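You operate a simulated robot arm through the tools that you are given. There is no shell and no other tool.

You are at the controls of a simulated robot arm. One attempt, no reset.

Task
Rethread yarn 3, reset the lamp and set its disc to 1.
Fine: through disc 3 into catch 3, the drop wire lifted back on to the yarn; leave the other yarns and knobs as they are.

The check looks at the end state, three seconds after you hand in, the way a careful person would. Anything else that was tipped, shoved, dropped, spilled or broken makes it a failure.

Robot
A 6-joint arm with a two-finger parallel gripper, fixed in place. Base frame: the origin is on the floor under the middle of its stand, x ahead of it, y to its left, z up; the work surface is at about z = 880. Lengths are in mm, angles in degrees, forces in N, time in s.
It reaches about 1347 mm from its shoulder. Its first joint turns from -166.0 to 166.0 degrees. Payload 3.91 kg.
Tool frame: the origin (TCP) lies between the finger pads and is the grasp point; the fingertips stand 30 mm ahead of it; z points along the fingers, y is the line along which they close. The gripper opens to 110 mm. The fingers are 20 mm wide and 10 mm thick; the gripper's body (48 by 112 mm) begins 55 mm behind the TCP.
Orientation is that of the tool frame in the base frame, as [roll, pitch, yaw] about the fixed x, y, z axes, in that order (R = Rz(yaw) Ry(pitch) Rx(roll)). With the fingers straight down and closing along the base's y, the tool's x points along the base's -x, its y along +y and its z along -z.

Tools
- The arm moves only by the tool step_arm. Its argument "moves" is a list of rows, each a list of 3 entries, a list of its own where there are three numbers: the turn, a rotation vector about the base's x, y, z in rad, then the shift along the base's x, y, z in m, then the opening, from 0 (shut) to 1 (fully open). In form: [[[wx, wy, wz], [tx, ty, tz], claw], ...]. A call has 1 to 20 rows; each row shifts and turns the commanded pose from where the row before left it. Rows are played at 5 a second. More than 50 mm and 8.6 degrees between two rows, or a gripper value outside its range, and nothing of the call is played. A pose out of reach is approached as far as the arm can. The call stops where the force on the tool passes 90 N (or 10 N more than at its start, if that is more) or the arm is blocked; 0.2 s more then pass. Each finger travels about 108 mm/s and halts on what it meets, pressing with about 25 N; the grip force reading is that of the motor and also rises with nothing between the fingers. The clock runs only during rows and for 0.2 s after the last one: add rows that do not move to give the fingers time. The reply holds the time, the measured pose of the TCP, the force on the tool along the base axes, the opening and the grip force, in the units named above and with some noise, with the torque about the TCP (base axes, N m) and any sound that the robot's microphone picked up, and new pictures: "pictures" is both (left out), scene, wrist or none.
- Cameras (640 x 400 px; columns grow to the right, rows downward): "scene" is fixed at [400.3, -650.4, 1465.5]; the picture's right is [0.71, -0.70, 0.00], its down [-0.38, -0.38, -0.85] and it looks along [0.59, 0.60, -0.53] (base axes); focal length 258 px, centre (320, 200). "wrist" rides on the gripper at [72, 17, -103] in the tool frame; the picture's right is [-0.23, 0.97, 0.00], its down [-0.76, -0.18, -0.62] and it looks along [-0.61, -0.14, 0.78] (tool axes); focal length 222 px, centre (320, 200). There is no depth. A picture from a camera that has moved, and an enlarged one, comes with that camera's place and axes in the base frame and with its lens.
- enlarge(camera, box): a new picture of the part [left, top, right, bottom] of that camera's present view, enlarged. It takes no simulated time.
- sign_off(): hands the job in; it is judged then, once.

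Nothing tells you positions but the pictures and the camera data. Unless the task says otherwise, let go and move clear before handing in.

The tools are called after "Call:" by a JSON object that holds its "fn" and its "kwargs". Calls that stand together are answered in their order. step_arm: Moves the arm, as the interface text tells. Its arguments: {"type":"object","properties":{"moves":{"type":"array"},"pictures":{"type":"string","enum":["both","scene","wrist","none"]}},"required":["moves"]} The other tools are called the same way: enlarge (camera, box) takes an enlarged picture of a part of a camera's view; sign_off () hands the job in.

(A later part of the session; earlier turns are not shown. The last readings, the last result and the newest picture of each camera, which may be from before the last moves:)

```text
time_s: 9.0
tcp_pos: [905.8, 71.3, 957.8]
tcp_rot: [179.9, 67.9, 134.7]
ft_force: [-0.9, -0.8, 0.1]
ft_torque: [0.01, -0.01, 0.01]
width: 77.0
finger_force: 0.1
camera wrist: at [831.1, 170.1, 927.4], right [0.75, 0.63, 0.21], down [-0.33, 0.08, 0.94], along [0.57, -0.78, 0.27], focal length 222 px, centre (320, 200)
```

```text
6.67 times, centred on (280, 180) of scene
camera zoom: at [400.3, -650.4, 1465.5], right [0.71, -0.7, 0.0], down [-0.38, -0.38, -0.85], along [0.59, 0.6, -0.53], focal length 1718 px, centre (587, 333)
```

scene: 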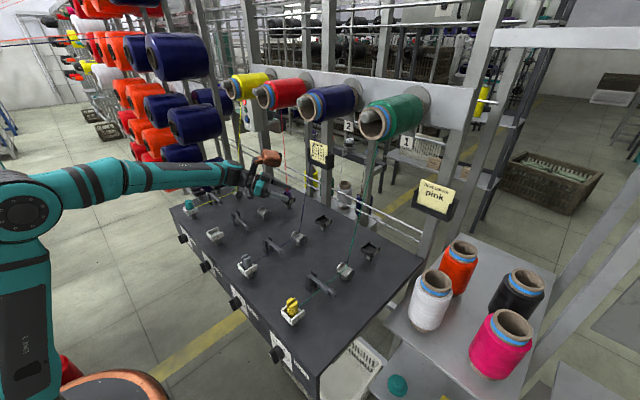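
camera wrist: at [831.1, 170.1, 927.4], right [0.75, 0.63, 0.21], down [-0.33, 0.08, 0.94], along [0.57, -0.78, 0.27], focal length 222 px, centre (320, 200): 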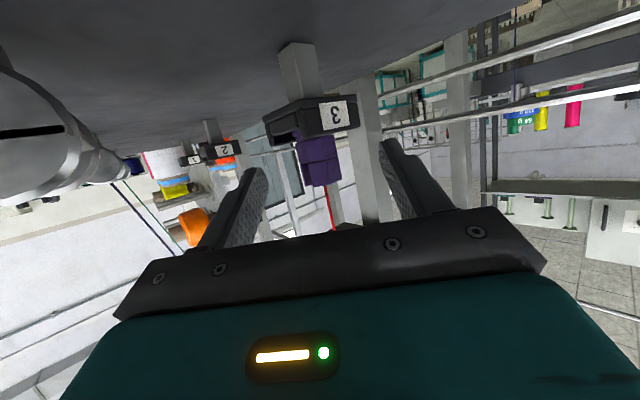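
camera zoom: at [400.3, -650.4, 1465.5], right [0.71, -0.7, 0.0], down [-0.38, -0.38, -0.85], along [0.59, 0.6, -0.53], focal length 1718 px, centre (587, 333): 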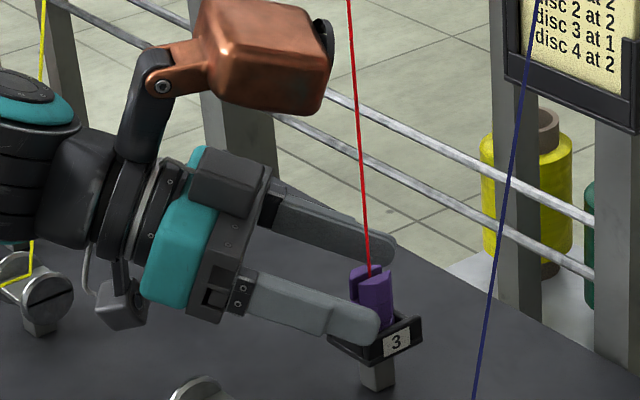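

The peg sits centred between the fingertips and clear of the tray walls. I'll close the gripper.

Call:
{"fn": "step_arm", "kwargs": {"moves": [[[0, 0, 0], [0, 0, 0], 0.4], [[0, 0, 0], [0, 0, 0], 0.2], [[0, 0, 0], [0, 0, 0], 0.1], [[0, 0, 0], [0, 0, 0], 0.1]], "pictures": "both"}}

Call:
{"fn": "enlarge", "kwargs": {"camera": "wrist", "box": [220, 60, 440, 240]}}

Call:
{"fn": "enlarge", "kwargs": {"camera": "scene", "box": [250, 150, 310, 210]}}

```text
time_s: 10.0
tcp_pos: [906.7, 72.5, 957.2]
tcp_rot: [179.9, 67.9, 134.8]
ft_force: [0.4, 0.5, -1.1]
ft_torque: [0.04, -0.04, 0.0]
width: 22.6
finger_force: 24.7
camera wrist: at [831.1, 170.3, 927.3], right [0.75, 0.63, 0.21], down [-0.33, 0.08, 0.94], along [0.57, -0.78, 0.27], focal length 222 px, centre (320, 200)
```

scene: 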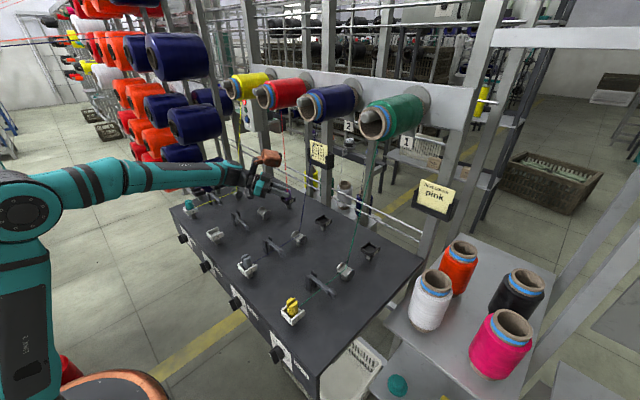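
wrist: 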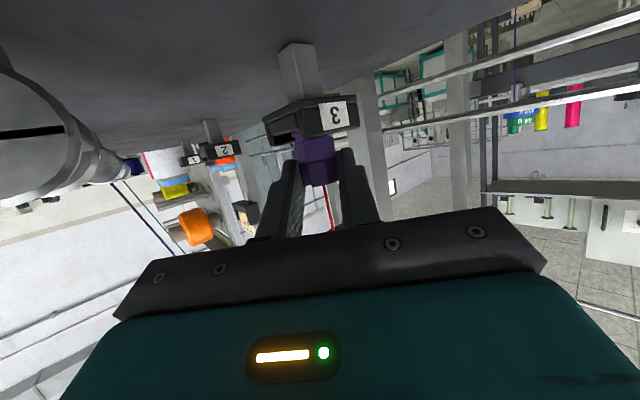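

```text
2.22 times, centred on (330, 150) of wrist
camera zoom: at [831.1, 170.3, 927.3], right [0.75, 0.63, 0.21], down [-0.33, 0.08, 0.94], along [0.57, -0.78, 0.27], focal length 494 px, centre (298, 311)
```

zoom: 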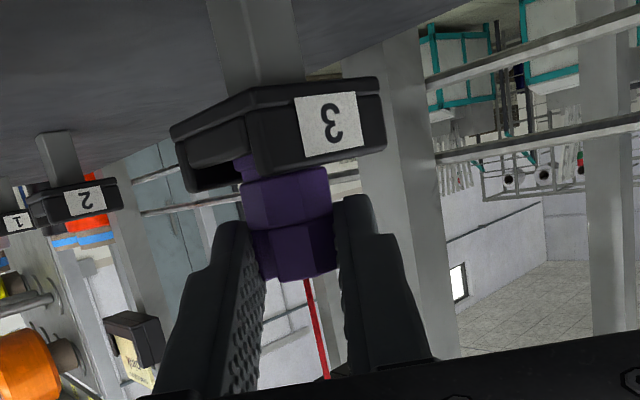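

```text
6.67 times, centred on (280, 180) of scene
camera zoom: at [400.3, -650.4, 1465.5], right [0.71, -0.7, 0.0], down [-0.38, -0.38, -0.85], along [0.59, 0.6, -0.53], focal length 1718 px, centre (587, 333)
```

zoom: 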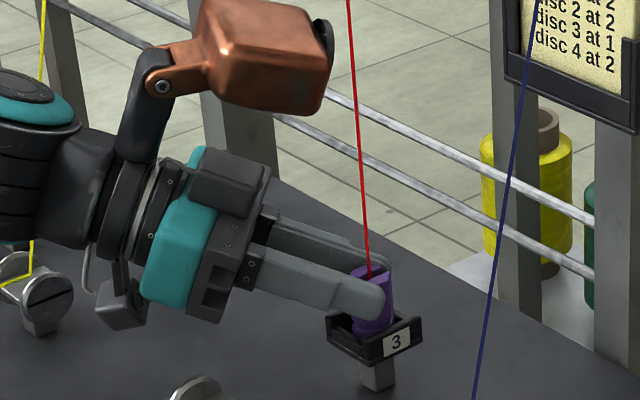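

The grip is firm at 22.6 mm on the peg. I'll lift it straight up to clear the tray and look at how the yarn follows.

Call:
{"fn": "step_arm", "kwargs": {"moves": [[[0, 0, 0], [0, 0, 0.01], 0.1], [[0, 0, 0], [0, 0, 0.01], 0.1], [[0, 0, 0], [0, 0, 0.006], 0.1], [[0, 0, 0], [0, 0, 0], 0.1]], "pictures": "both"}}

Call:
{"fn": "enlarge", "kwargs": {"camera": "scene", "box": [250, 130, 330, 220]}}

Call:
{"fn": "enlarge", "kwargs": {"camera": "wrist", "box": [220, 60, 440, 240]}}

```text
time_s: 11.0
tcp_pos: [906.7, 71.4, 983.3]
tcp_rot: [179.7, 68.0, 134.6]
ft_force: [0.0, -0.9, -0.4]
ft_torque: [-0.01, 0.0, -0.03]
width: 22.7
finger_force: 25.2
camera wrist: at [830.6, 170.4, 953.5], right [0.75, 0.63, 0.21], down [-0.33, 0.08, 0.94], along [0.57, -0.78, 0.27], focal length 222 px, centre (320, 200)
```

scene: 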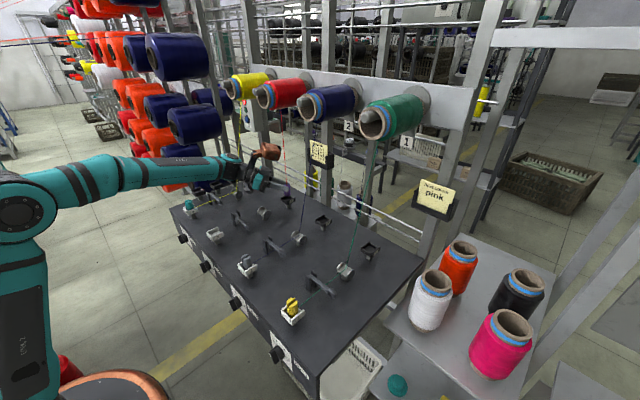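
wrist: 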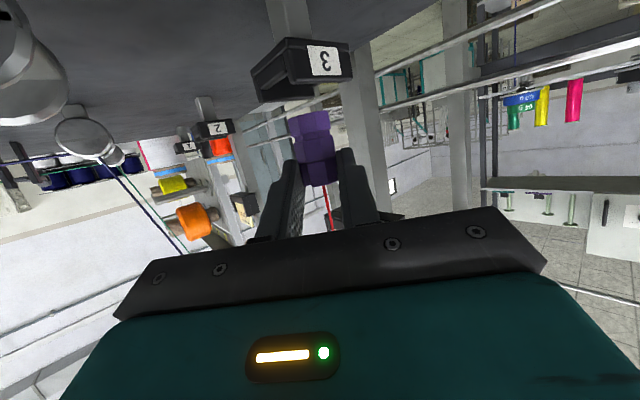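

```text
4.44 times, centred on (290, 175) of scene
camera zoom: at [400.3, -650.4, 1465.5], right [0.71, -0.7, 0.0], down [-0.38, -0.38, -0.85], along [0.59, 0.6, -0.53], focal length 1145 px, centre (453, 311)
```

zoom: 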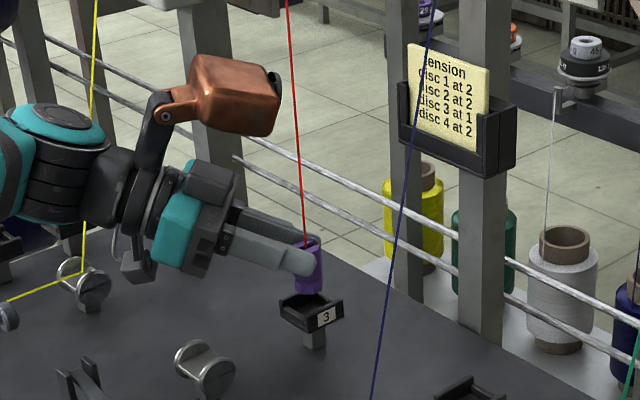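

```text
2.22 times, centred on (330, 150) of wrist
camera zoom: at [830.6, 170.4, 953.5], right [0.75, 0.63, 0.21], down [-0.33, 0.08, 0.94], along [0.57, -0.78, 0.27], focal length 494 px, centre (298, 311)
```

zoom: 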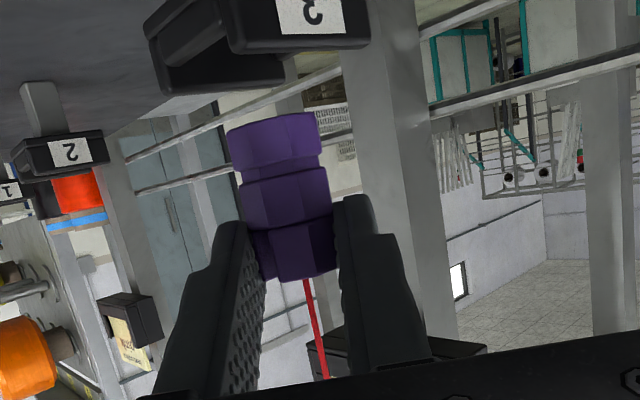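

The peg is clear of the tray, with its bottom at z≈941. I'll carry it low along the lane centre (y≈60), directly over disc 3's saddle, and stop just past it.

Call:
{"fn": "step_arm", "kwargs": {"moves": [[[0, 0, 0], [-0.03, 0.0008, -0.002], 0.1], [[0, 0, 0], [-0.03, 0.0005, -0.001], 0.1], [[0, 0, 0], [-0.025, 0.0005, 0], 0.1], [[0, 0, 0], [-0.025, 0, 0], 0.1], [[0, 0, 0], [0, 0, 0], 0.1]], "pictures": "both"}}

Call:
{"fn": "enlarge", "kwargs": {"camera": "scene", "box": [220, 130, 310, 230]}}

Call:
{"fn": "enlarge", "kwargs": {"camera": "wrist", "box": [220, 20, 440, 240]}}

```text
time_s: 12.2
tcp_pos: [795.9, 74.4, 979.5]
tcp_rot: [179.8, 68.0, 134.7]
ft_force: [0.8, 0.6, -0.1]
ft_torque: [-0.01, -0.01, 0.02]
width: 22.7
finger_force: 24.9
camera wrist: at [720.8, 172.5, 950.1], right [0.75, 0.63, 0.21], down [-0.33, 0.08, 0.94], along [0.57, -0.78, 0.27], focal length 222 px, centre (320, 200)
```

scene: 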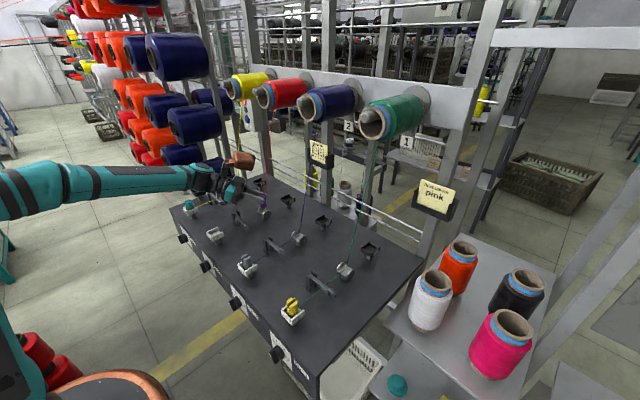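
wrist: 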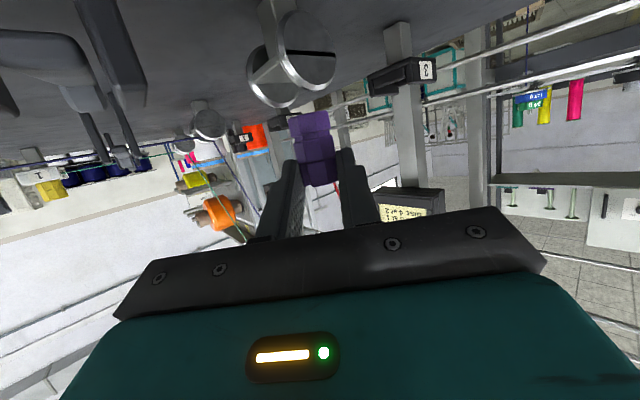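

```text
4.00 times, centred on (265, 180) of scene
camera zoom: at [400.3, -650.4, 1465.5], right [0.71, -0.7, 0.0], down [-0.38, -0.38, -0.85], along [0.59, 0.6, -0.53], focal length 1031 px, centre (540, 280)
```

zoom: 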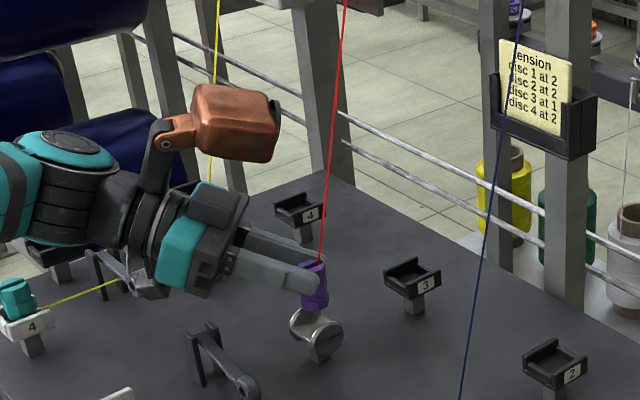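

```text
1.82 times, centred on (330, 130) of wrist
camera zoom: at [720.8, 172.5, 950.1], right [0.75, 0.63, 0.21], down [-0.33, 0.08, 0.94], along [0.57, -0.78, 0.27], focal length 404 px, centre (302, 327)
```

zoom: 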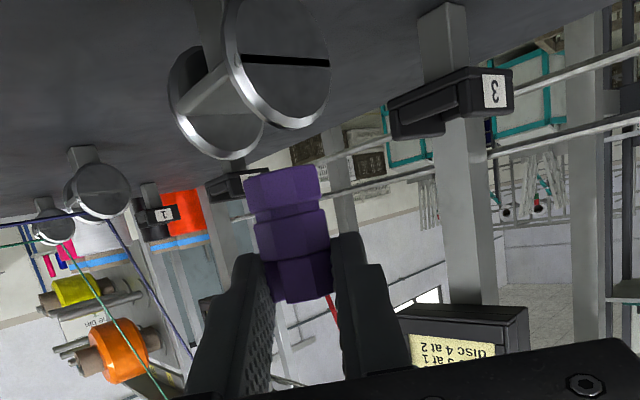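

The yarn follows in a straight line and the peg is now right above the saddle. I'll move on past the disc and see whether the yarn catches.

Call:
{"fn": "step_arm", "kwargs": {"moves": [[[0, 0, 0], [-0.015, 0, 0], 0.1], [[0, 0, 0], [-0.015, 0, 0], 0.1], [[0, 0, 0], [-0.015, 0, 0], 0.1], [[0, 0, 0], [0, 0, 0], 0.1]], "pictures": "both"}}

Call:
{"fn": "enlarge", "kwargs": {"camera": "scene", "box": [220, 130, 310, 230]}}

Call:
{"fn": "enlarge", "kwargs": {"camera": "wrist", "box": [220, 20, 440, 240]}}

```text
time_s: 13.2
tcp_pos: [750.7, 73.1, 980.4]
tcp_rot: [179.9, 68.0, 134.8]
ft_force: [0.4, 0.6, -0.9]
ft_torque: [0.0, 0.05, -0.03]
width: 22.6
finger_force: 25.2
camera wrist: at [675.3, 172.3, 950.6], right [0.75, 0.63, 0.21], down [-0.33, 0.08, 0.94], along [0.57, -0.78, 0.27], focal length 222 px, centre (320, 200)
```

scene: 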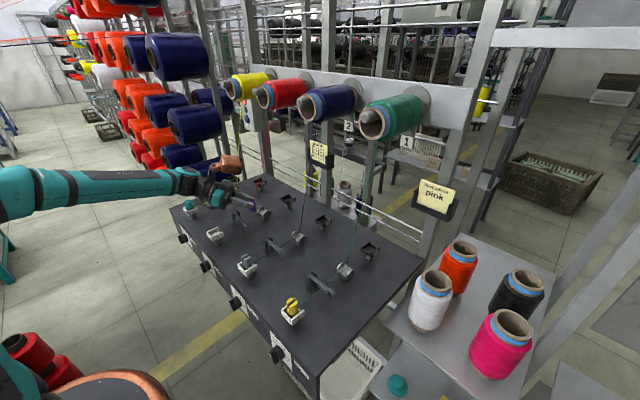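
wrist: 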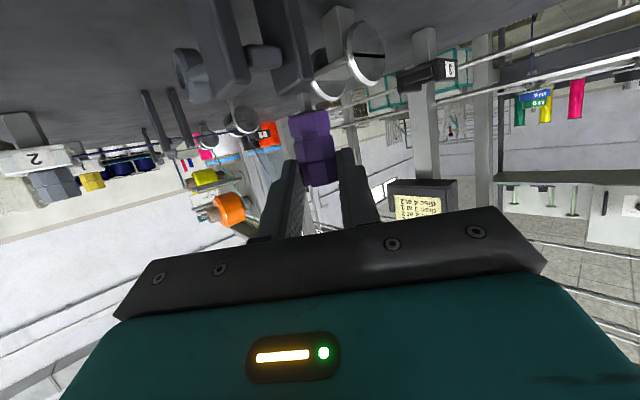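

```text
4.00 times, centred on (265, 180) of scene
camera zoom: at [400.3, -650.4, 1465.5], right [0.71, -0.7, 0.0], down [-0.38, -0.38, -0.85], along [0.59, 0.6, -0.53], focal length 1031 px, centre (540, 280)
```

zoom: 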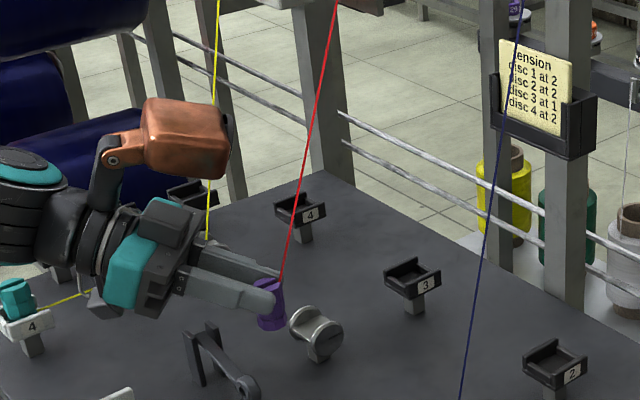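

```text
1.82 times, centred on (330, 130) of wrist
camera zoom: at [675.3, 172.3, 950.6], right [0.75, 0.63, 0.21], down [-0.33, 0.08, 0.94], along [0.57, -0.78, 0.27], focal length 404 px, centre (302, 327)
```

zoom: 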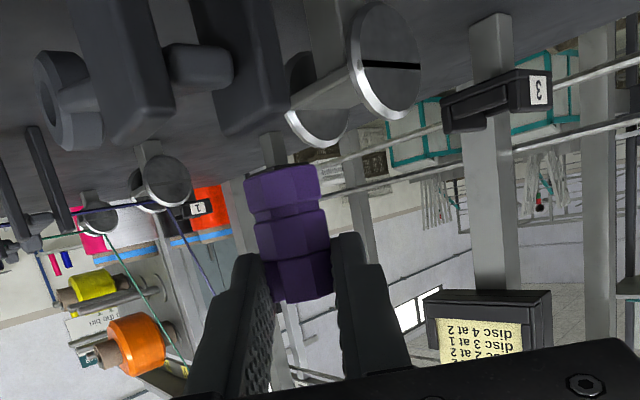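

The yarn has not caught, so the pass was too high. The peg (22.6 mm) is narrower than the gap between the flanges (about 28 mm), so I'll go back, lower it, and draw it through the gap just above the saddle.

Call:
{"fn": "step_arm", "kwargs": {"moves": [[[0, 0, 0], [0.03, 0, 0], 0.1], [[0, 0, 0], [0.03, 0, 0], 0.1], [[0, 0, 0], [0.028, 0, 0], 0.1], [[0, 0, 0], [0, 0, -0.01], 0.1], [[0, 0, 0], [0, 0, -0.0095], 0.1], [[0, 0, 0], [0, 0, 0], 0.1]], "pictures": "both"}}

Call:
{"fn": "enlarge", "kwargs": {"camera": "scene", "box": [250, 180, 300, 225]}}

Call:
{"fn": "enlarge", "kwargs": {"camera": "wrist", "box": [200, 20, 420, 240]}}

```text
time_s: 14.6
tcp_pos: [839.0, 73.4, 961.2]
tcp_rot: [179.8, 67.9, 134.8]
ft_force: [-0.4, -0.1, 0.5]
ft_torque: [0.03, 0.06, 0.02]
width: 22.5
finger_force: 24.8
camera wrist: at [763.8, 172.0, 931.3], right [0.75, 0.63, 0.21], down [-0.33, 0.08, 0.94], along [0.57, -0.78, 0.27], focal length 222 px, centre (320, 200)
```

scene: 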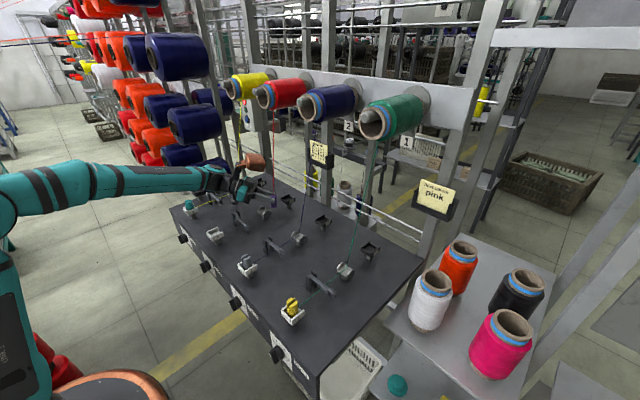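
wrist: 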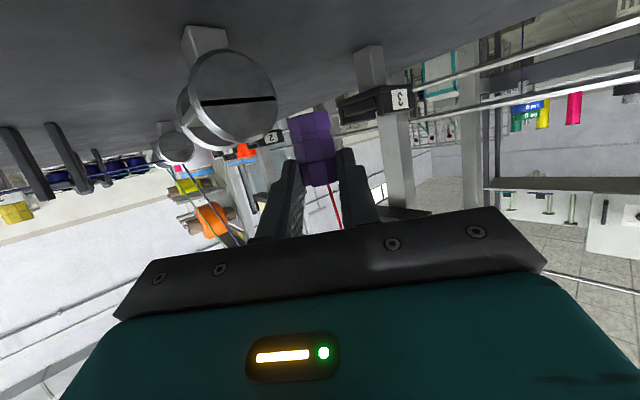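

```text
8.89 times, centred on (275, 202) of scene
camera zoom: at [400.3, -650.4, 1465.5], right [0.71, -0.7, 0.0], down [-0.38, -0.38, -0.85], along [0.59, 0.6, -0.53], focal length 2290 px, centre (720, 178)
```

zoom: 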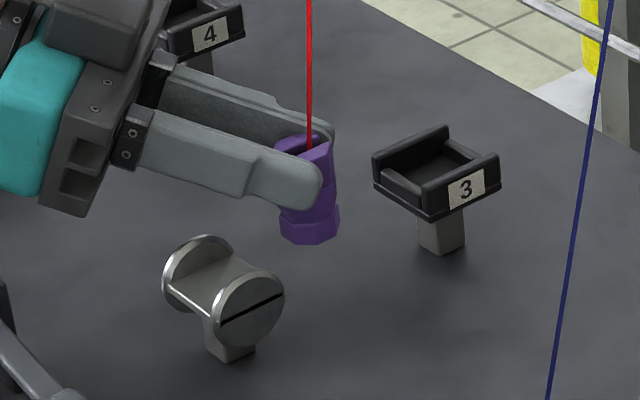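

```text
1.82 times, centred on (310, 130) of wrist
camera zoom: at [763.8, 172.0, 931.3], right [0.75, 0.63, 0.21], down [-0.33, 0.08, 0.94], along [0.57, -0.78, 0.27], focal length 404 px, centre (338, 327)
```

zoom: 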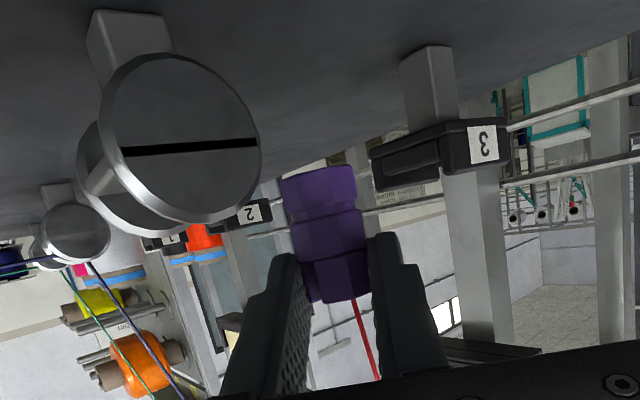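

The peg bottom is at z≈919, just above saddle height. I'll check the lateral alignment closely before entering the gap.

Call:
{"fn": "enlarge", "kwargs": {"camera": "scene", "box": [262, 195, 290, 223]}}

Call:
{"fn": "enlarge", "kwargs": {"camera": "wrist", "box": [230, 30, 350, 190]}}

```text
14.29 times, centred on (276, 209) of scene
camera zoom: at [400.3, -650.4, 1465.5], right [0.71, -0.7, 0.0], down [-0.38, -0.38, -0.85], along [0.59, 0.6, -0.53], focal length 3681 px, centre (949, 71)
```

zoom: 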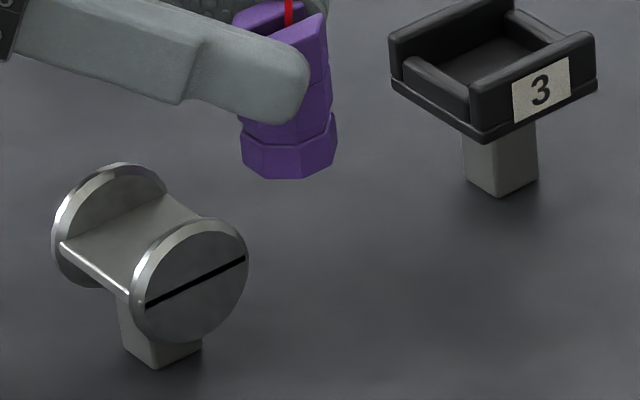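

```text
2.50 times, centred on (290, 110) of wrist
camera zoom: at [763.8, 172.0, 931.3], right [0.75, 0.63, 0.21], down [-0.33, 0.08, 0.94], along [0.57, -0.78, 0.27], focal length 555 px, centre (395, 425)
```

zoom: 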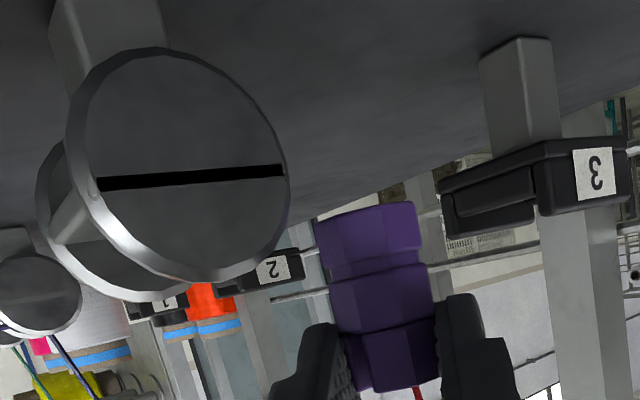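

I need a better lateral measurement. I'll raise 30 mm and yaw to look straight along +x, so the disc gap and the peg can be compared in one picture.

Call:
{"fn": "step_arm", "kwargs": {"moves": [[[0, 0, 0], [0, 0, 0.015], 0.1], [[0, 0, 0], [0, 0, 0.02], 0.1], [[0, 0, 0.131], [-0.001, -0.0022, 0], 0.1], [[0, 0, 0.131], [-0.001, -0.0022, 0], 0.1], [[0, 0, 0.131], [-0.001, -0.0022, 0], 0.1], [[0, 0, 0.131], [-0.001, -0.0022, 0], 0.1], [[0, 0, 0.131], [-0.001, -0.0022, 0], 0.1], [[0, 0, 0.1305], [-0.001, -0.0022, 0], 0.1], [[0, 0, 0], [0, 0, 0], 0.1]], "pictures": "both"}}

Call:
{"fn": "enlarge", "kwargs": {"camera": "wrist", "box": [240, 30, 400, 190]}}

Call:
{"fn": "enlarge", "kwargs": {"camera": "scene", "box": [230, 150, 310, 230]}}

```text
time_s: 16.6
tcp_pos: [832.4, 60.5, 996.7]
tcp_rot: [179.9, 68.0, 179.8]
ft_force: [-0.2, 0.2, -0.9]
ft_torque: [-0.03, -0.01, 0.0]
width: 22.6
finger_force: 25.6
camera wrist: at [708.6, 76.9, 966.1], right [0.09, 0.97, 0.21], down [-0.29, -0.18, 0.94], along [0.95, -0.14, 0.27], focal length 222 px, centre (320, 200)
```

scene: 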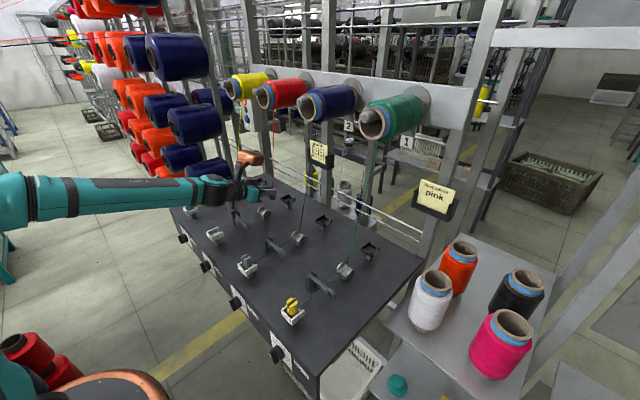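
wrist: 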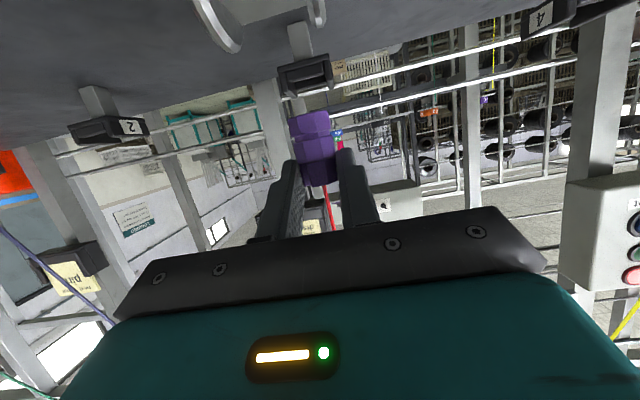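

```text
2.50 times, centred on (320, 110) of wrist
camera zoom: at [708.6, 76.9, 966.1], right [0.09, 0.97, 0.21], down [-0.29, -0.18, 0.94], along [0.95, -0.14, 0.27], focal length 555 px, centre (320, 425)
```

zoom: 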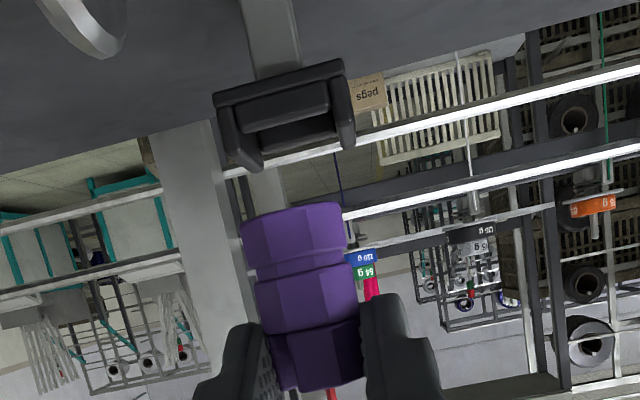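

```text
5.00 times, centred on (270, 190) of scene
camera zoom: at [400.3, -650.4, 1465.5], right [0.71, -0.7, 0.0], down [-0.38, -0.38, -0.85], along [0.59, 0.6, -0.53], focal length 1288 px, centre (570, 250)
```

zoom: 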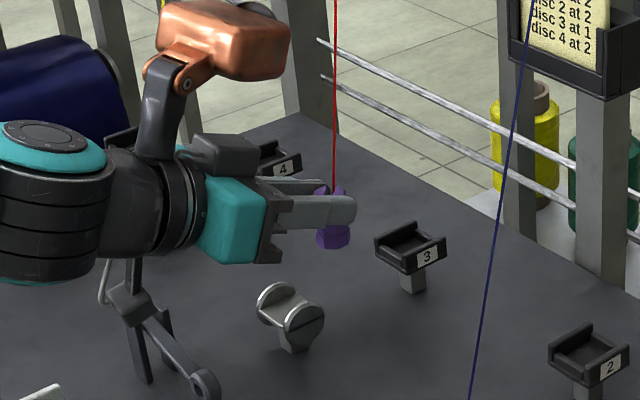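

Call:
{"fn": "enlarge", "kwargs": {"camera": "wrist", "box": [180, 0, 340, 100]}}

Call:
{"fn": "enlarge", "kwargs": {"camera": "wrist", "box": [560, 150, 640, 310]}}

```text
4.00 times, centred on (260, 50) of wrist
camera zoom: at [708.6, 76.9, 966.1], right [0.09, 0.97, 0.21], down [-0.29, -0.18, 0.94], along [0.95, -0.14, 0.27], focal length 888 px, centre (560, 800)
```

zoom: 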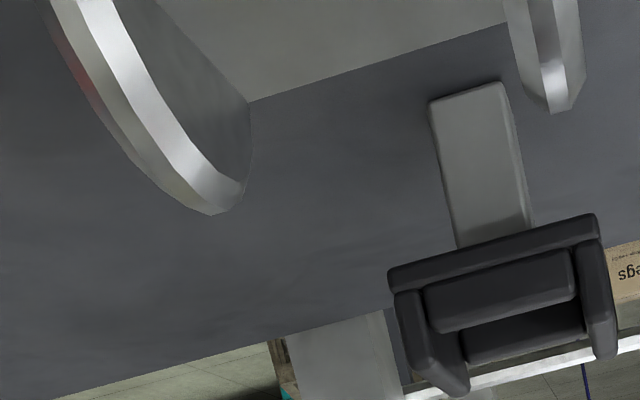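

```text
2.50 times, centred on (600, 230) of wrist
camera zoom: at [708.6, 76.9, 966.1], right [0.09, 0.97, 0.21], down [-0.29, -0.18, 0.94], along [0.95, -0.14, 0.27], focal length 555 px, centre (-380, 125)
```

zoom: 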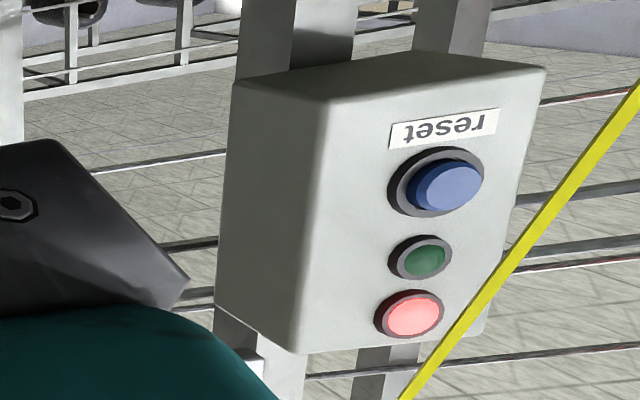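

I measured the disc gap centre at y≈59 and the peg about 2 mm off it in the working orientation. I'll return to that orientation with the correction, then lower to saddle height on the cone side of the disc.

Call:
{"fn": "step_arm", "kwargs": {"moves": [[[0, 0, -0.131], [0.001, 0.0018, 0], 0.1], [[0, 0, -0.131], [0.001, 0.0018, 0], 0.1], [[0, 0, -0.131], [0.001, 0.0018, 0], 0.1], [[0, 0, -0.131], [0.001, 0.0018, 0], 0.1], [[0, 0, -0.131], [0.001, 0.0018, 0], 0.1], [[0, 0, -0.1305], [0.001, 0.0019, 0], 0.1], [[0, 0, 0], [0, 0, -0.015], 0.1], [[0, 0, 0], [0, 0, -0.015], 0.1], [[0, 0, 0], [0, 0, -0.0085], 0.1], [[0, 0, 0], [0, 0, 0], 0.1], [[0, 0, 0], [0, 0, 0], 0.1]], "pictures": "both"}}

Call:
{"fn": "enlarge", "kwargs": {"camera": "scene", "box": [262, 195, 290, 223]}}

Call:
{"fn": "enlarge", "kwargs": {"camera": "wrist", "box": [230, 30, 350, 190]}}

```text
time_s: 19.0
tcp_pos: [837.3, 71.7, 956.2]
tcp_rot: [179.7, 67.9, 134.7]
ft_force: [0.6, -1.2, -0.5]
ft_torque: [0.01, 0.01, -0.01]
width: 22.7
finger_force: 25.2
camera wrist: at [763.2, 170.2, 927.2], right [0.75, 0.63, 0.21], down [-0.33, 0.08, 0.94], along [0.57, -0.78, 0.27], focal length 222 px, centre (320, 200)
```

scene: 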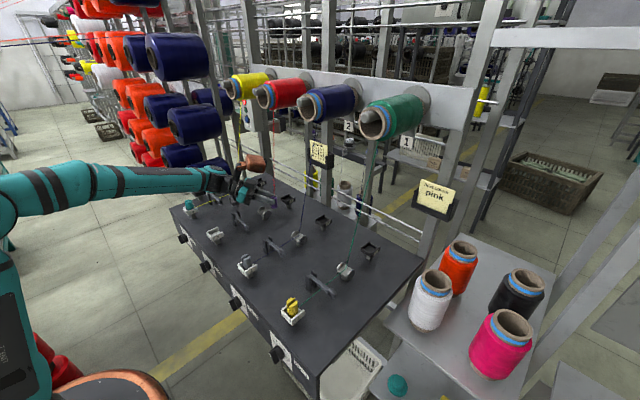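
wrist: 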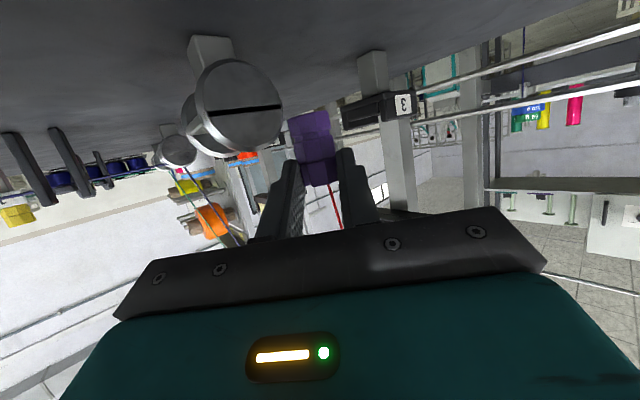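

```text
14.29 times, centred on (276, 209) of scene
camera zoom: at [400.3, -650.4, 1465.5], right [0.71, -0.7, 0.0], down [-0.38, -0.38, -0.85], along [0.59, 0.6, -0.53], focal length 3681 px, centre (949, 71)
```

zoom: 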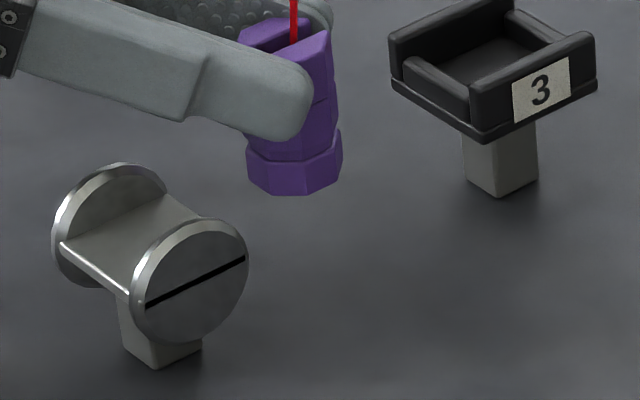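

```text
2.50 times, centred on (290, 110) of wrist
camera zoom: at [763.2, 170.2, 927.2], right [0.75, 0.63, 0.21], down [-0.33, 0.08, 0.94], along [0.57, -0.78, 0.27], focal length 555 px, centre (395, 425)
```

zoom: 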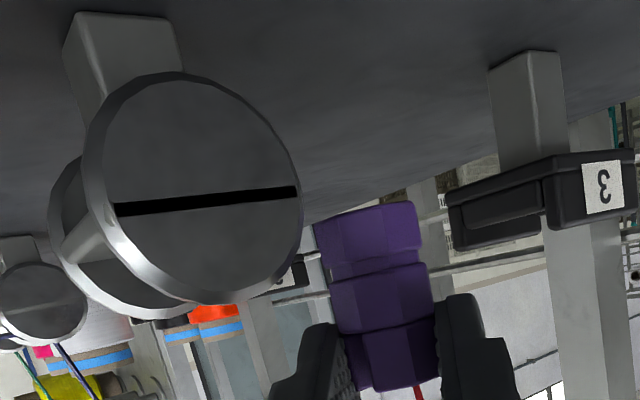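

The measurements differ by a millimetre or two, so I won't slide in blindly. I'll go over the saddle from above, look, then lower gently into the gap while watching the force.

Call:
{"fn": "step_arm", "kwargs": {"moves": [[[0, 0, 0], [0, 0, 0.012], 0.1], [[0, 0, 0], [0, 0, 0.01], 0.1], [[0, 0, 0], [-0.024, 0.0005, 0], 0.1], [[0, 0, 0], [-0.0235, 0, 0], 0.1], [[0, 0, 0], [0, 0, -0.004], 0.1], [[0, 0, 0], [0, 0, 0], 0.1]], "pictures": "both"}}

Call:
{"fn": "enlarge", "kwargs": {"camera": "scene", "box": [252, 195, 280, 223]}}

Call:
{"fn": "enlarge", "kwargs": {"camera": "wrist", "box": [230, 0, 360, 160]}}

```text
time_s: 20.4
tcp_pos: [790.2, 72.4, 974.2]
tcp_rot: [179.8, 68.1, 134.7]
ft_force: [0.6, -0.2, -0.6]
ft_torque: [0.01, -0.01, 0.02]
width: 22.5
finger_force: 25.0
camera wrist: at [715.3, 170.0, 944.5], right [0.75, 0.63, 0.21], down [-0.33, 0.08, 0.94], along [0.57, -0.78, 0.27], focal length 222 px, centre (320, 200)
```

scene: 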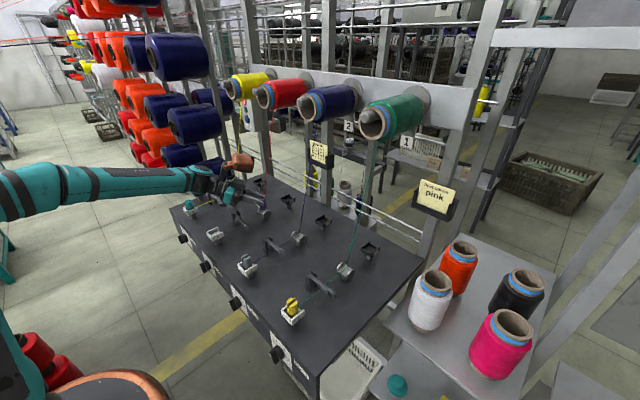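
wrist: 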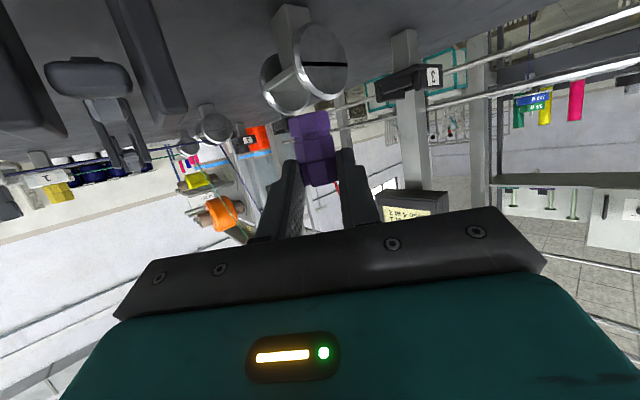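

```text
14.29 times, centred on (266, 209) of scene
camera zoom: at [400.3, -650.4, 1465.5], right [0.71, -0.7, 0.0], down [-0.38, -0.38, -0.85], along [0.59, 0.6, -0.53], focal length 3681 px, centre (1091, 71)
```

zoom: 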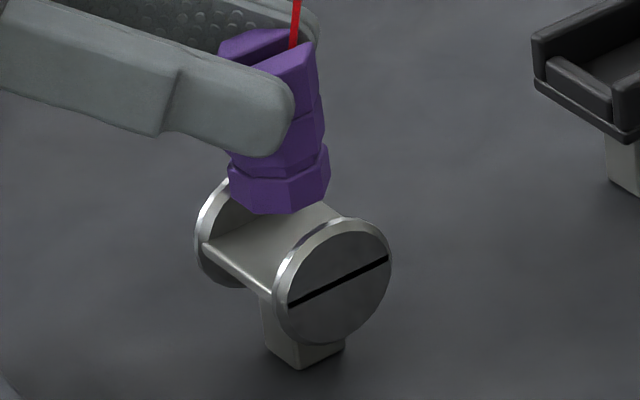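

```text
2.50 times, centred on (295, 80) of wrist
camera zoom: at [715.3, 170.0, 944.5], right [0.75, 0.63, 0.21], down [-0.33, 0.08, 0.94], along [0.57, -0.78, 0.27], focal length 555 px, centre (382, 500)
```

zoom: 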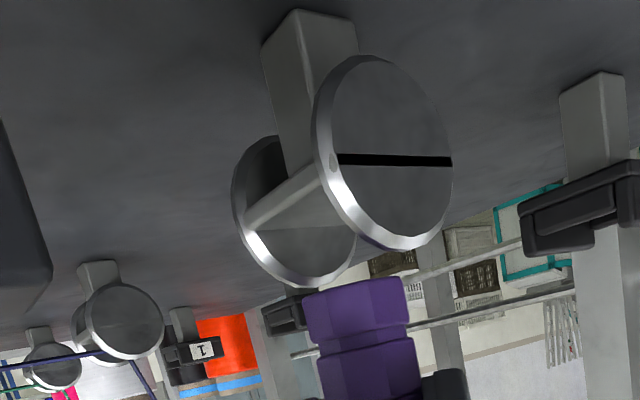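

The flange gap is about 31 mm and the peg is centred over it within a millimetre. I'll lower into the gap in small steps, watching the force.

Call:
{"fn": "step_arm", "kwargs": {"moves": [[[0, 0, 0], [0, 0, -0.004], 0.1], [[0, 0, 0], [0, 0, -0.004], 0.1], [[0, 0, 0], [0, 0, 0], 0.1]], "pictures": "scene"}}

Call:
{"fn": "enlarge", "kwargs": {"camera": "scene", "box": [252, 195, 280, 223]}}

Call:
{"fn": "enlarge", "kwargs": {"camera": "wrist", "box": [250, 40, 340, 150]}}

```text
time_s: 21.2
tcp_pos: [790.4, 72.1, 966.3]
tcp_rot: [179.8, 67.9, 134.7]
ft_force: [0.0, -0.2, 0.1]
ft_torque: [-0.01, -0.01, -0.05]
width: 22.6
finger_force: 24.9
```

scene: 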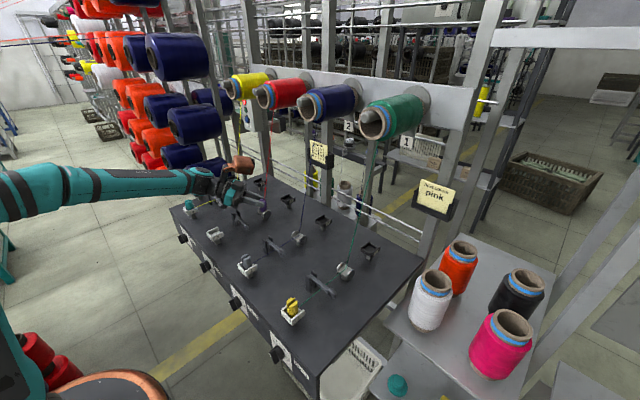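

```text
14.29 times, centred on (266, 209) of scene
camera zoom: at [400.3, -650.4, 1465.5], right [0.71, -0.7, 0.0], down [-0.38, -0.38, -0.85], along [0.59, 0.6, -0.53], focal length 3681 px, centre (1091, 71)
```

zoom: 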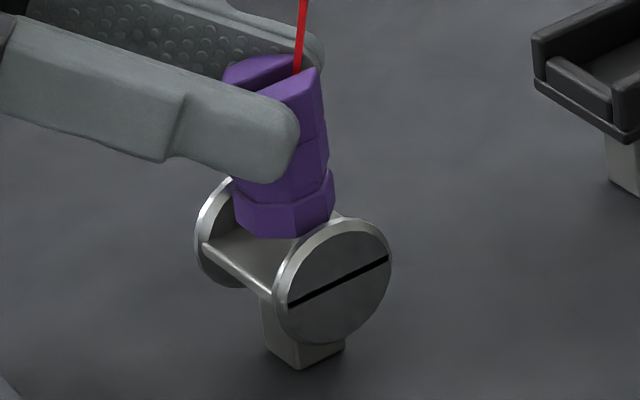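

```text
3.64 times, centred on (295, 95) of wrist
camera zoom: at [715.6, 170.0, 936.7], right [0.75, 0.63, 0.21], down [-0.33, 0.08, 0.94], along [0.57, -0.78, 0.27], focal length 808 px, centre (411, 582)
```

zoom: 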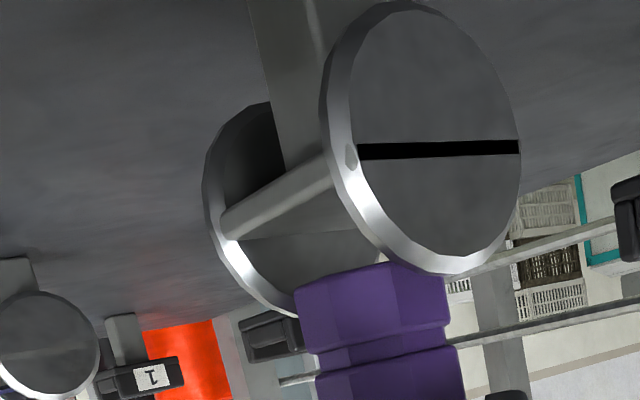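

There is no contact force and the peg bottom sits between the flanges. I'll continue down to just above the saddle.

Call:
{"fn": "step_arm", "kwargs": {"moves": [[[0, 0, 0], [0, 0, -0.004], 0.1], [[0, 0, 0], [0, 0, -0.004], 0.1], [[0, 0, 0], [0, 0, -0.0025], 0.1], [[0, 0, 0], [0, 0, 0], 0.1]], "pictures": "both"}}

Call:
{"fn": "enlarge", "kwargs": {"camera": "scene", "box": [252, 185, 290, 223]}}

Call:
{"fn": "enlarge", "kwargs": {"camera": "wrist", "box": [250, 40, 340, 150]}}

```text
time_s: 22.2
tcp_pos: [792.7, 71.8, 956.9]
tcp_rot: [179.8, 68.0, 134.6]
ft_force: [0.6, 0.5, 4.0]
ft_torque: [-0.06, -0.1, 0.02]
width: 22.5
finger_force: 25.3
camera wrist: at [715.9, 170.1, 927.0], right [0.75, 0.63, 0.21], down [-0.33, 0.08, 0.94], along [0.57, -0.78, 0.27], focal length 222 px, centre (320, 200)
```

scene: 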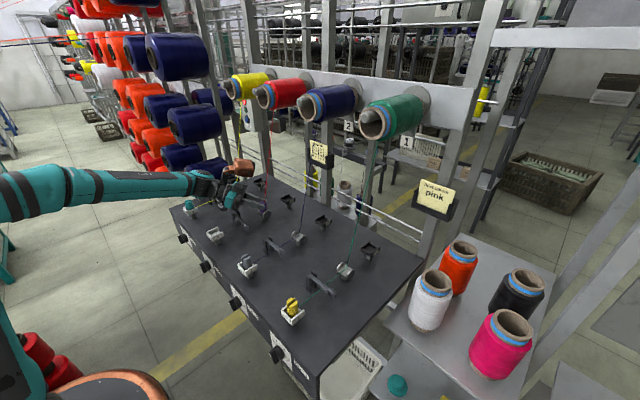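
wrist: 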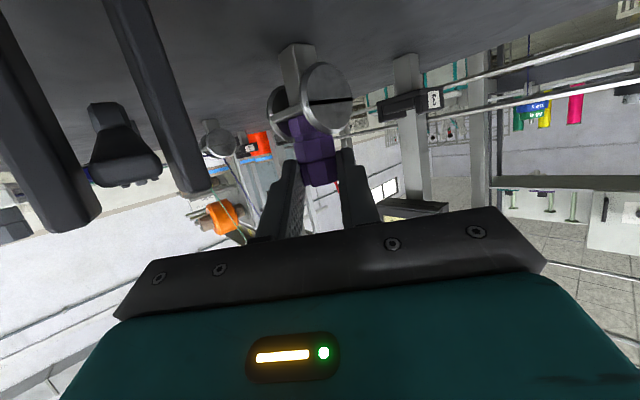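

```text
10.53 times, centred on (271, 204) of scene
camera zoom: at [400.3, -650.4, 1465.5], right [0.71, -0.7, 0.0], down [-0.38, -0.38, -0.85], along [0.59, 0.6, -0.53], focal length 2712 px, centre (836, 158)
```

zoom: 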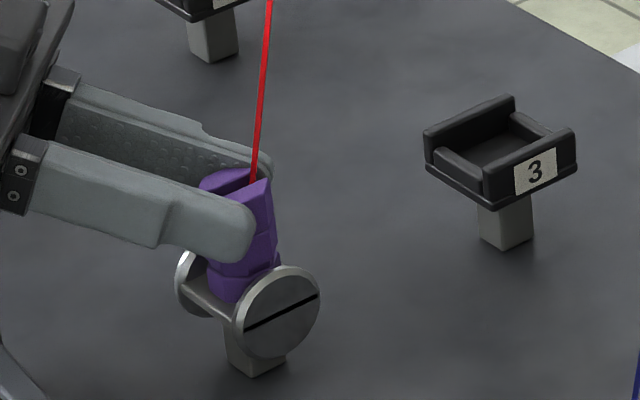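

```text
3.64 times, centred on (295, 95) of wrist
camera zoom: at [715.9, 170.1, 927.0], right [0.75, 0.63, 0.21], down [-0.33, 0.08, 0.94], along [0.57, -0.78, 0.27], focal length 808 px, centre (411, 582)
```

zoom: 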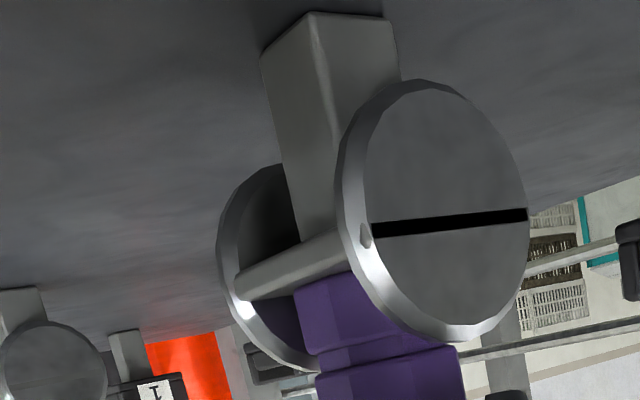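

I feel a 4 N touch, so the peg sits on the saddle between the flanges. I'll raise it slightly and draw it out toward the catch side.

Call:
{"fn": "step_arm", "kwargs": {"moves": [[[0, 0, 0], [0, 0, 0.0015], 0.1], [[0, 0, 0], [-0.008, 0, 0], 0.1], [[0, 0, 0], [-0.01, 0, 0], 0.1], [[0, 0, 0], [-0.012, 0, 0], 0.1], [[0, 0, 0], [-0.012, 0, 0], 0.1], [[0, 0, 0], [0, 0, 0], 0.1]], "pictures": "both"}}

Call:
{"fn": "enlarge", "kwargs": {"camera": "scene", "box": [242, 180, 290, 228]}}

Call:
{"fn": "enlarge", "kwargs": {"camera": "wrist", "box": [250, 40, 360, 190]}}

```text
time_s: 23.6
tcp_pos: [749.6, 71.1, 958.8]
tcp_rot: [179.8, 67.8, 134.7]
ft_force: [-0.2, -0.1, 0.2]
ft_torque: [0.01, 0.01, -0.01]
width: 22.9
finger_force: 25.0
camera wrist: at [673.7, 170.1, 928.3], right [0.75, 0.63, 0.21], down [-0.33, 0.08, 0.94], along [0.57, -0.78, 0.27], focal length 222 px, centre (320, 200)
```

scene: 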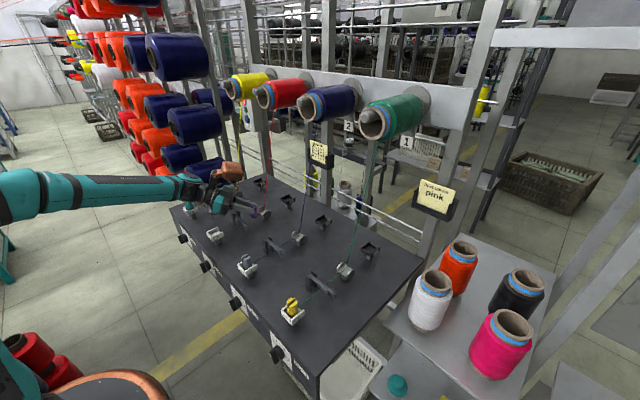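
wrist: 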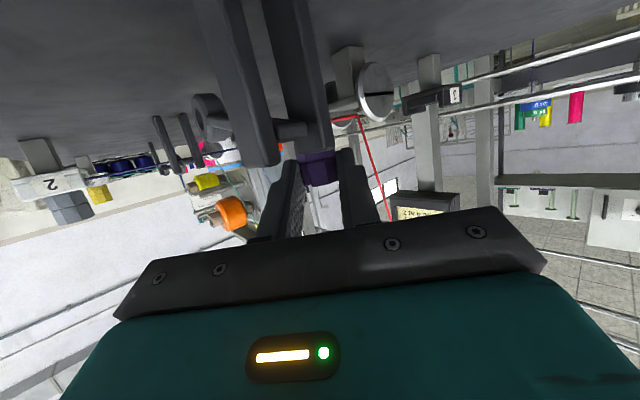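

```text
8.33 times, centred on (266, 204) of scene
camera zoom: at [400.3, -650.4, 1465.5], right [0.71, -0.7, 0.0], down [-0.38, -0.38, -0.85], along [0.59, 0.6, -0.53], focal length 2147 px, centre (770, 167)
```

zoom: 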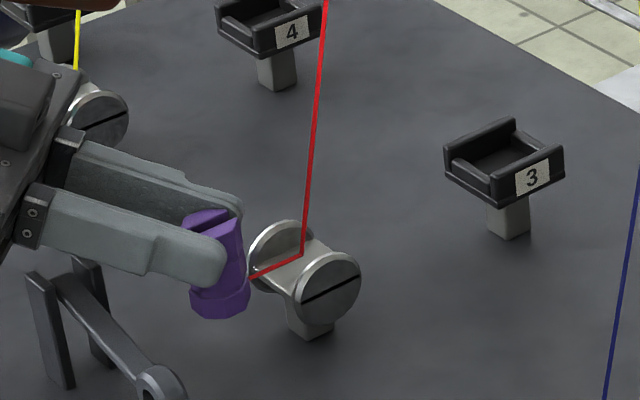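

```text
2.67 times, centred on (305, 115) of wrist
camera zoom: at [673.7, 170.1, 928.3], right [0.75, 0.63, 0.21], down [-0.33, 0.08, 0.94], along [0.57, -0.78, 0.27], focal length 592 px, centre (360, 427)
```

zoom: 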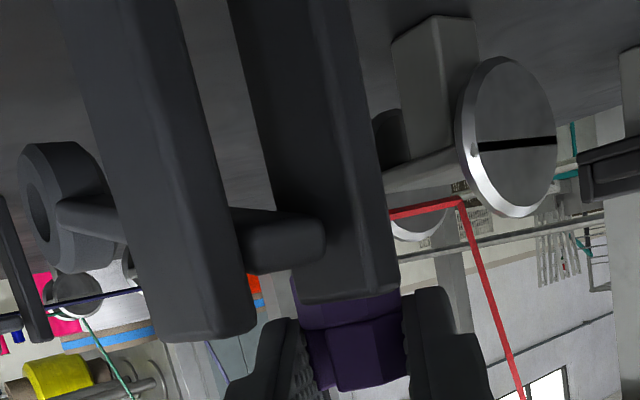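

The yarn is now caught in disc 3 and bends over the saddle like the other lanes. I'll raise the peg and carry it over the drop wire toward catch 3, stopping short to align.

Call:
{"fn": "step_arm", "kwargs": {"moves": [[[0, 0, 0], [0, 0, 0.011], 0.1], [[0, 0, 0], [0, 0, 0.011], 0.1], [[0, 0, 0], [-0.02, 0, 0], 0.1], [[0, 0, 0], [-0.025, 0, 0], 0.1], [[0, 0, 0], [-0.025, 0, 0], 0.1], [[0, 0, 0], [-0.02, 0, 0], 0.1], [[0, 0, 0], [0, 0, 0], 0.1]], "pictures": "both"}}

Call:
{"fn": "enlarge", "kwargs": {"camera": "scene", "box": [200, 180, 280, 260]}}

Call:
{"fn": "enlarge", "kwargs": {"camera": "wrist", "box": [220, 0, 400, 190]}}

```text
time_s: 25.2
tcp_pos: [658.7, 71.0, 980.8]
tcp_rot: [179.8, 67.8, 134.7]
ft_force: [0.2, 0.7, -0.3]
ft_torque: [0.02, 0.03, -0.03]
width: 22.5
finger_force: 25.3
camera wrist: at [583.6, 170.5, 950.4], right [0.75, 0.63, 0.21], down [-0.33, 0.08, 0.94], along [0.57, -0.78, 0.27], focal length 222 px, centre (320, 200)
```

scene: 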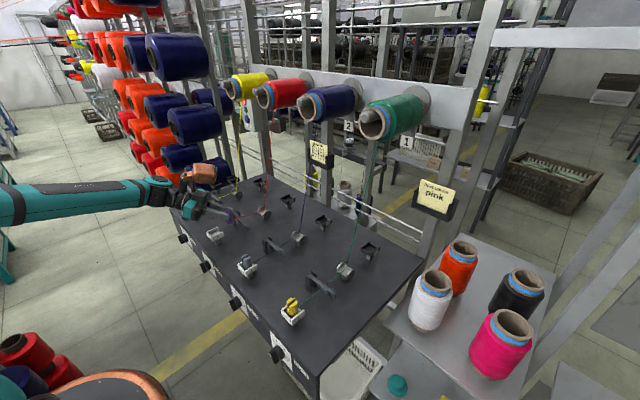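
wrist: 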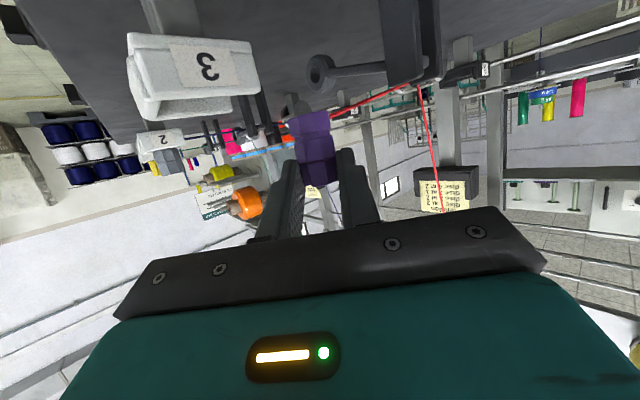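

```text
5.00 times, centred on (240, 220) of scene
camera zoom: at [400.3, -650.4, 1465.5], right [0.71, -0.7, 0.0], down [-0.38, -0.38, -0.85], along [0.59, 0.6, -0.53], focal length 1288 px, centre (720, 100)
```

zoom: 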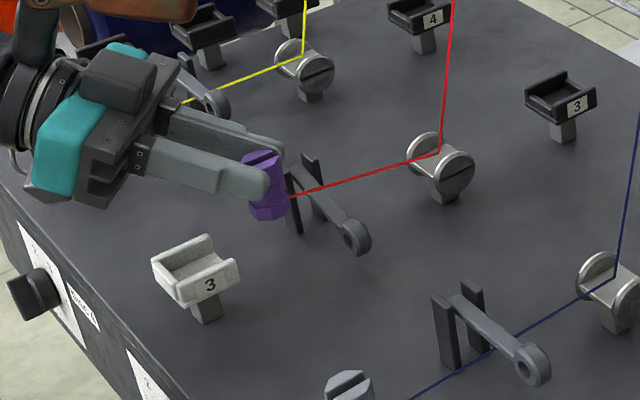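

```text
2.11 times, centred on (310, 95) of wrist
camera zoom: at [583.6, 170.5, 950.4], right [0.75, 0.63, 0.21], down [-0.33, 0.08, 0.94], along [0.57, -0.78, 0.27], focal length 468 px, centre (341, 421)
```

zoom: 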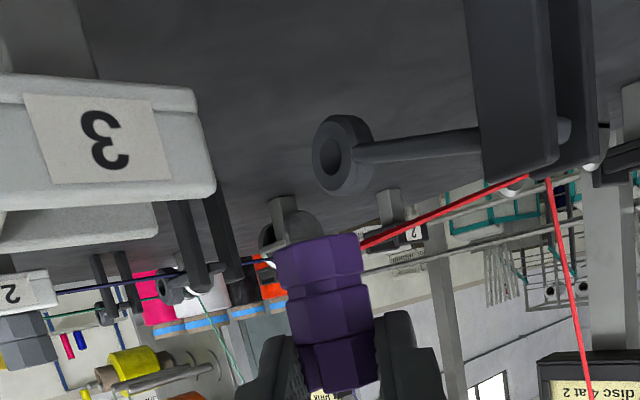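

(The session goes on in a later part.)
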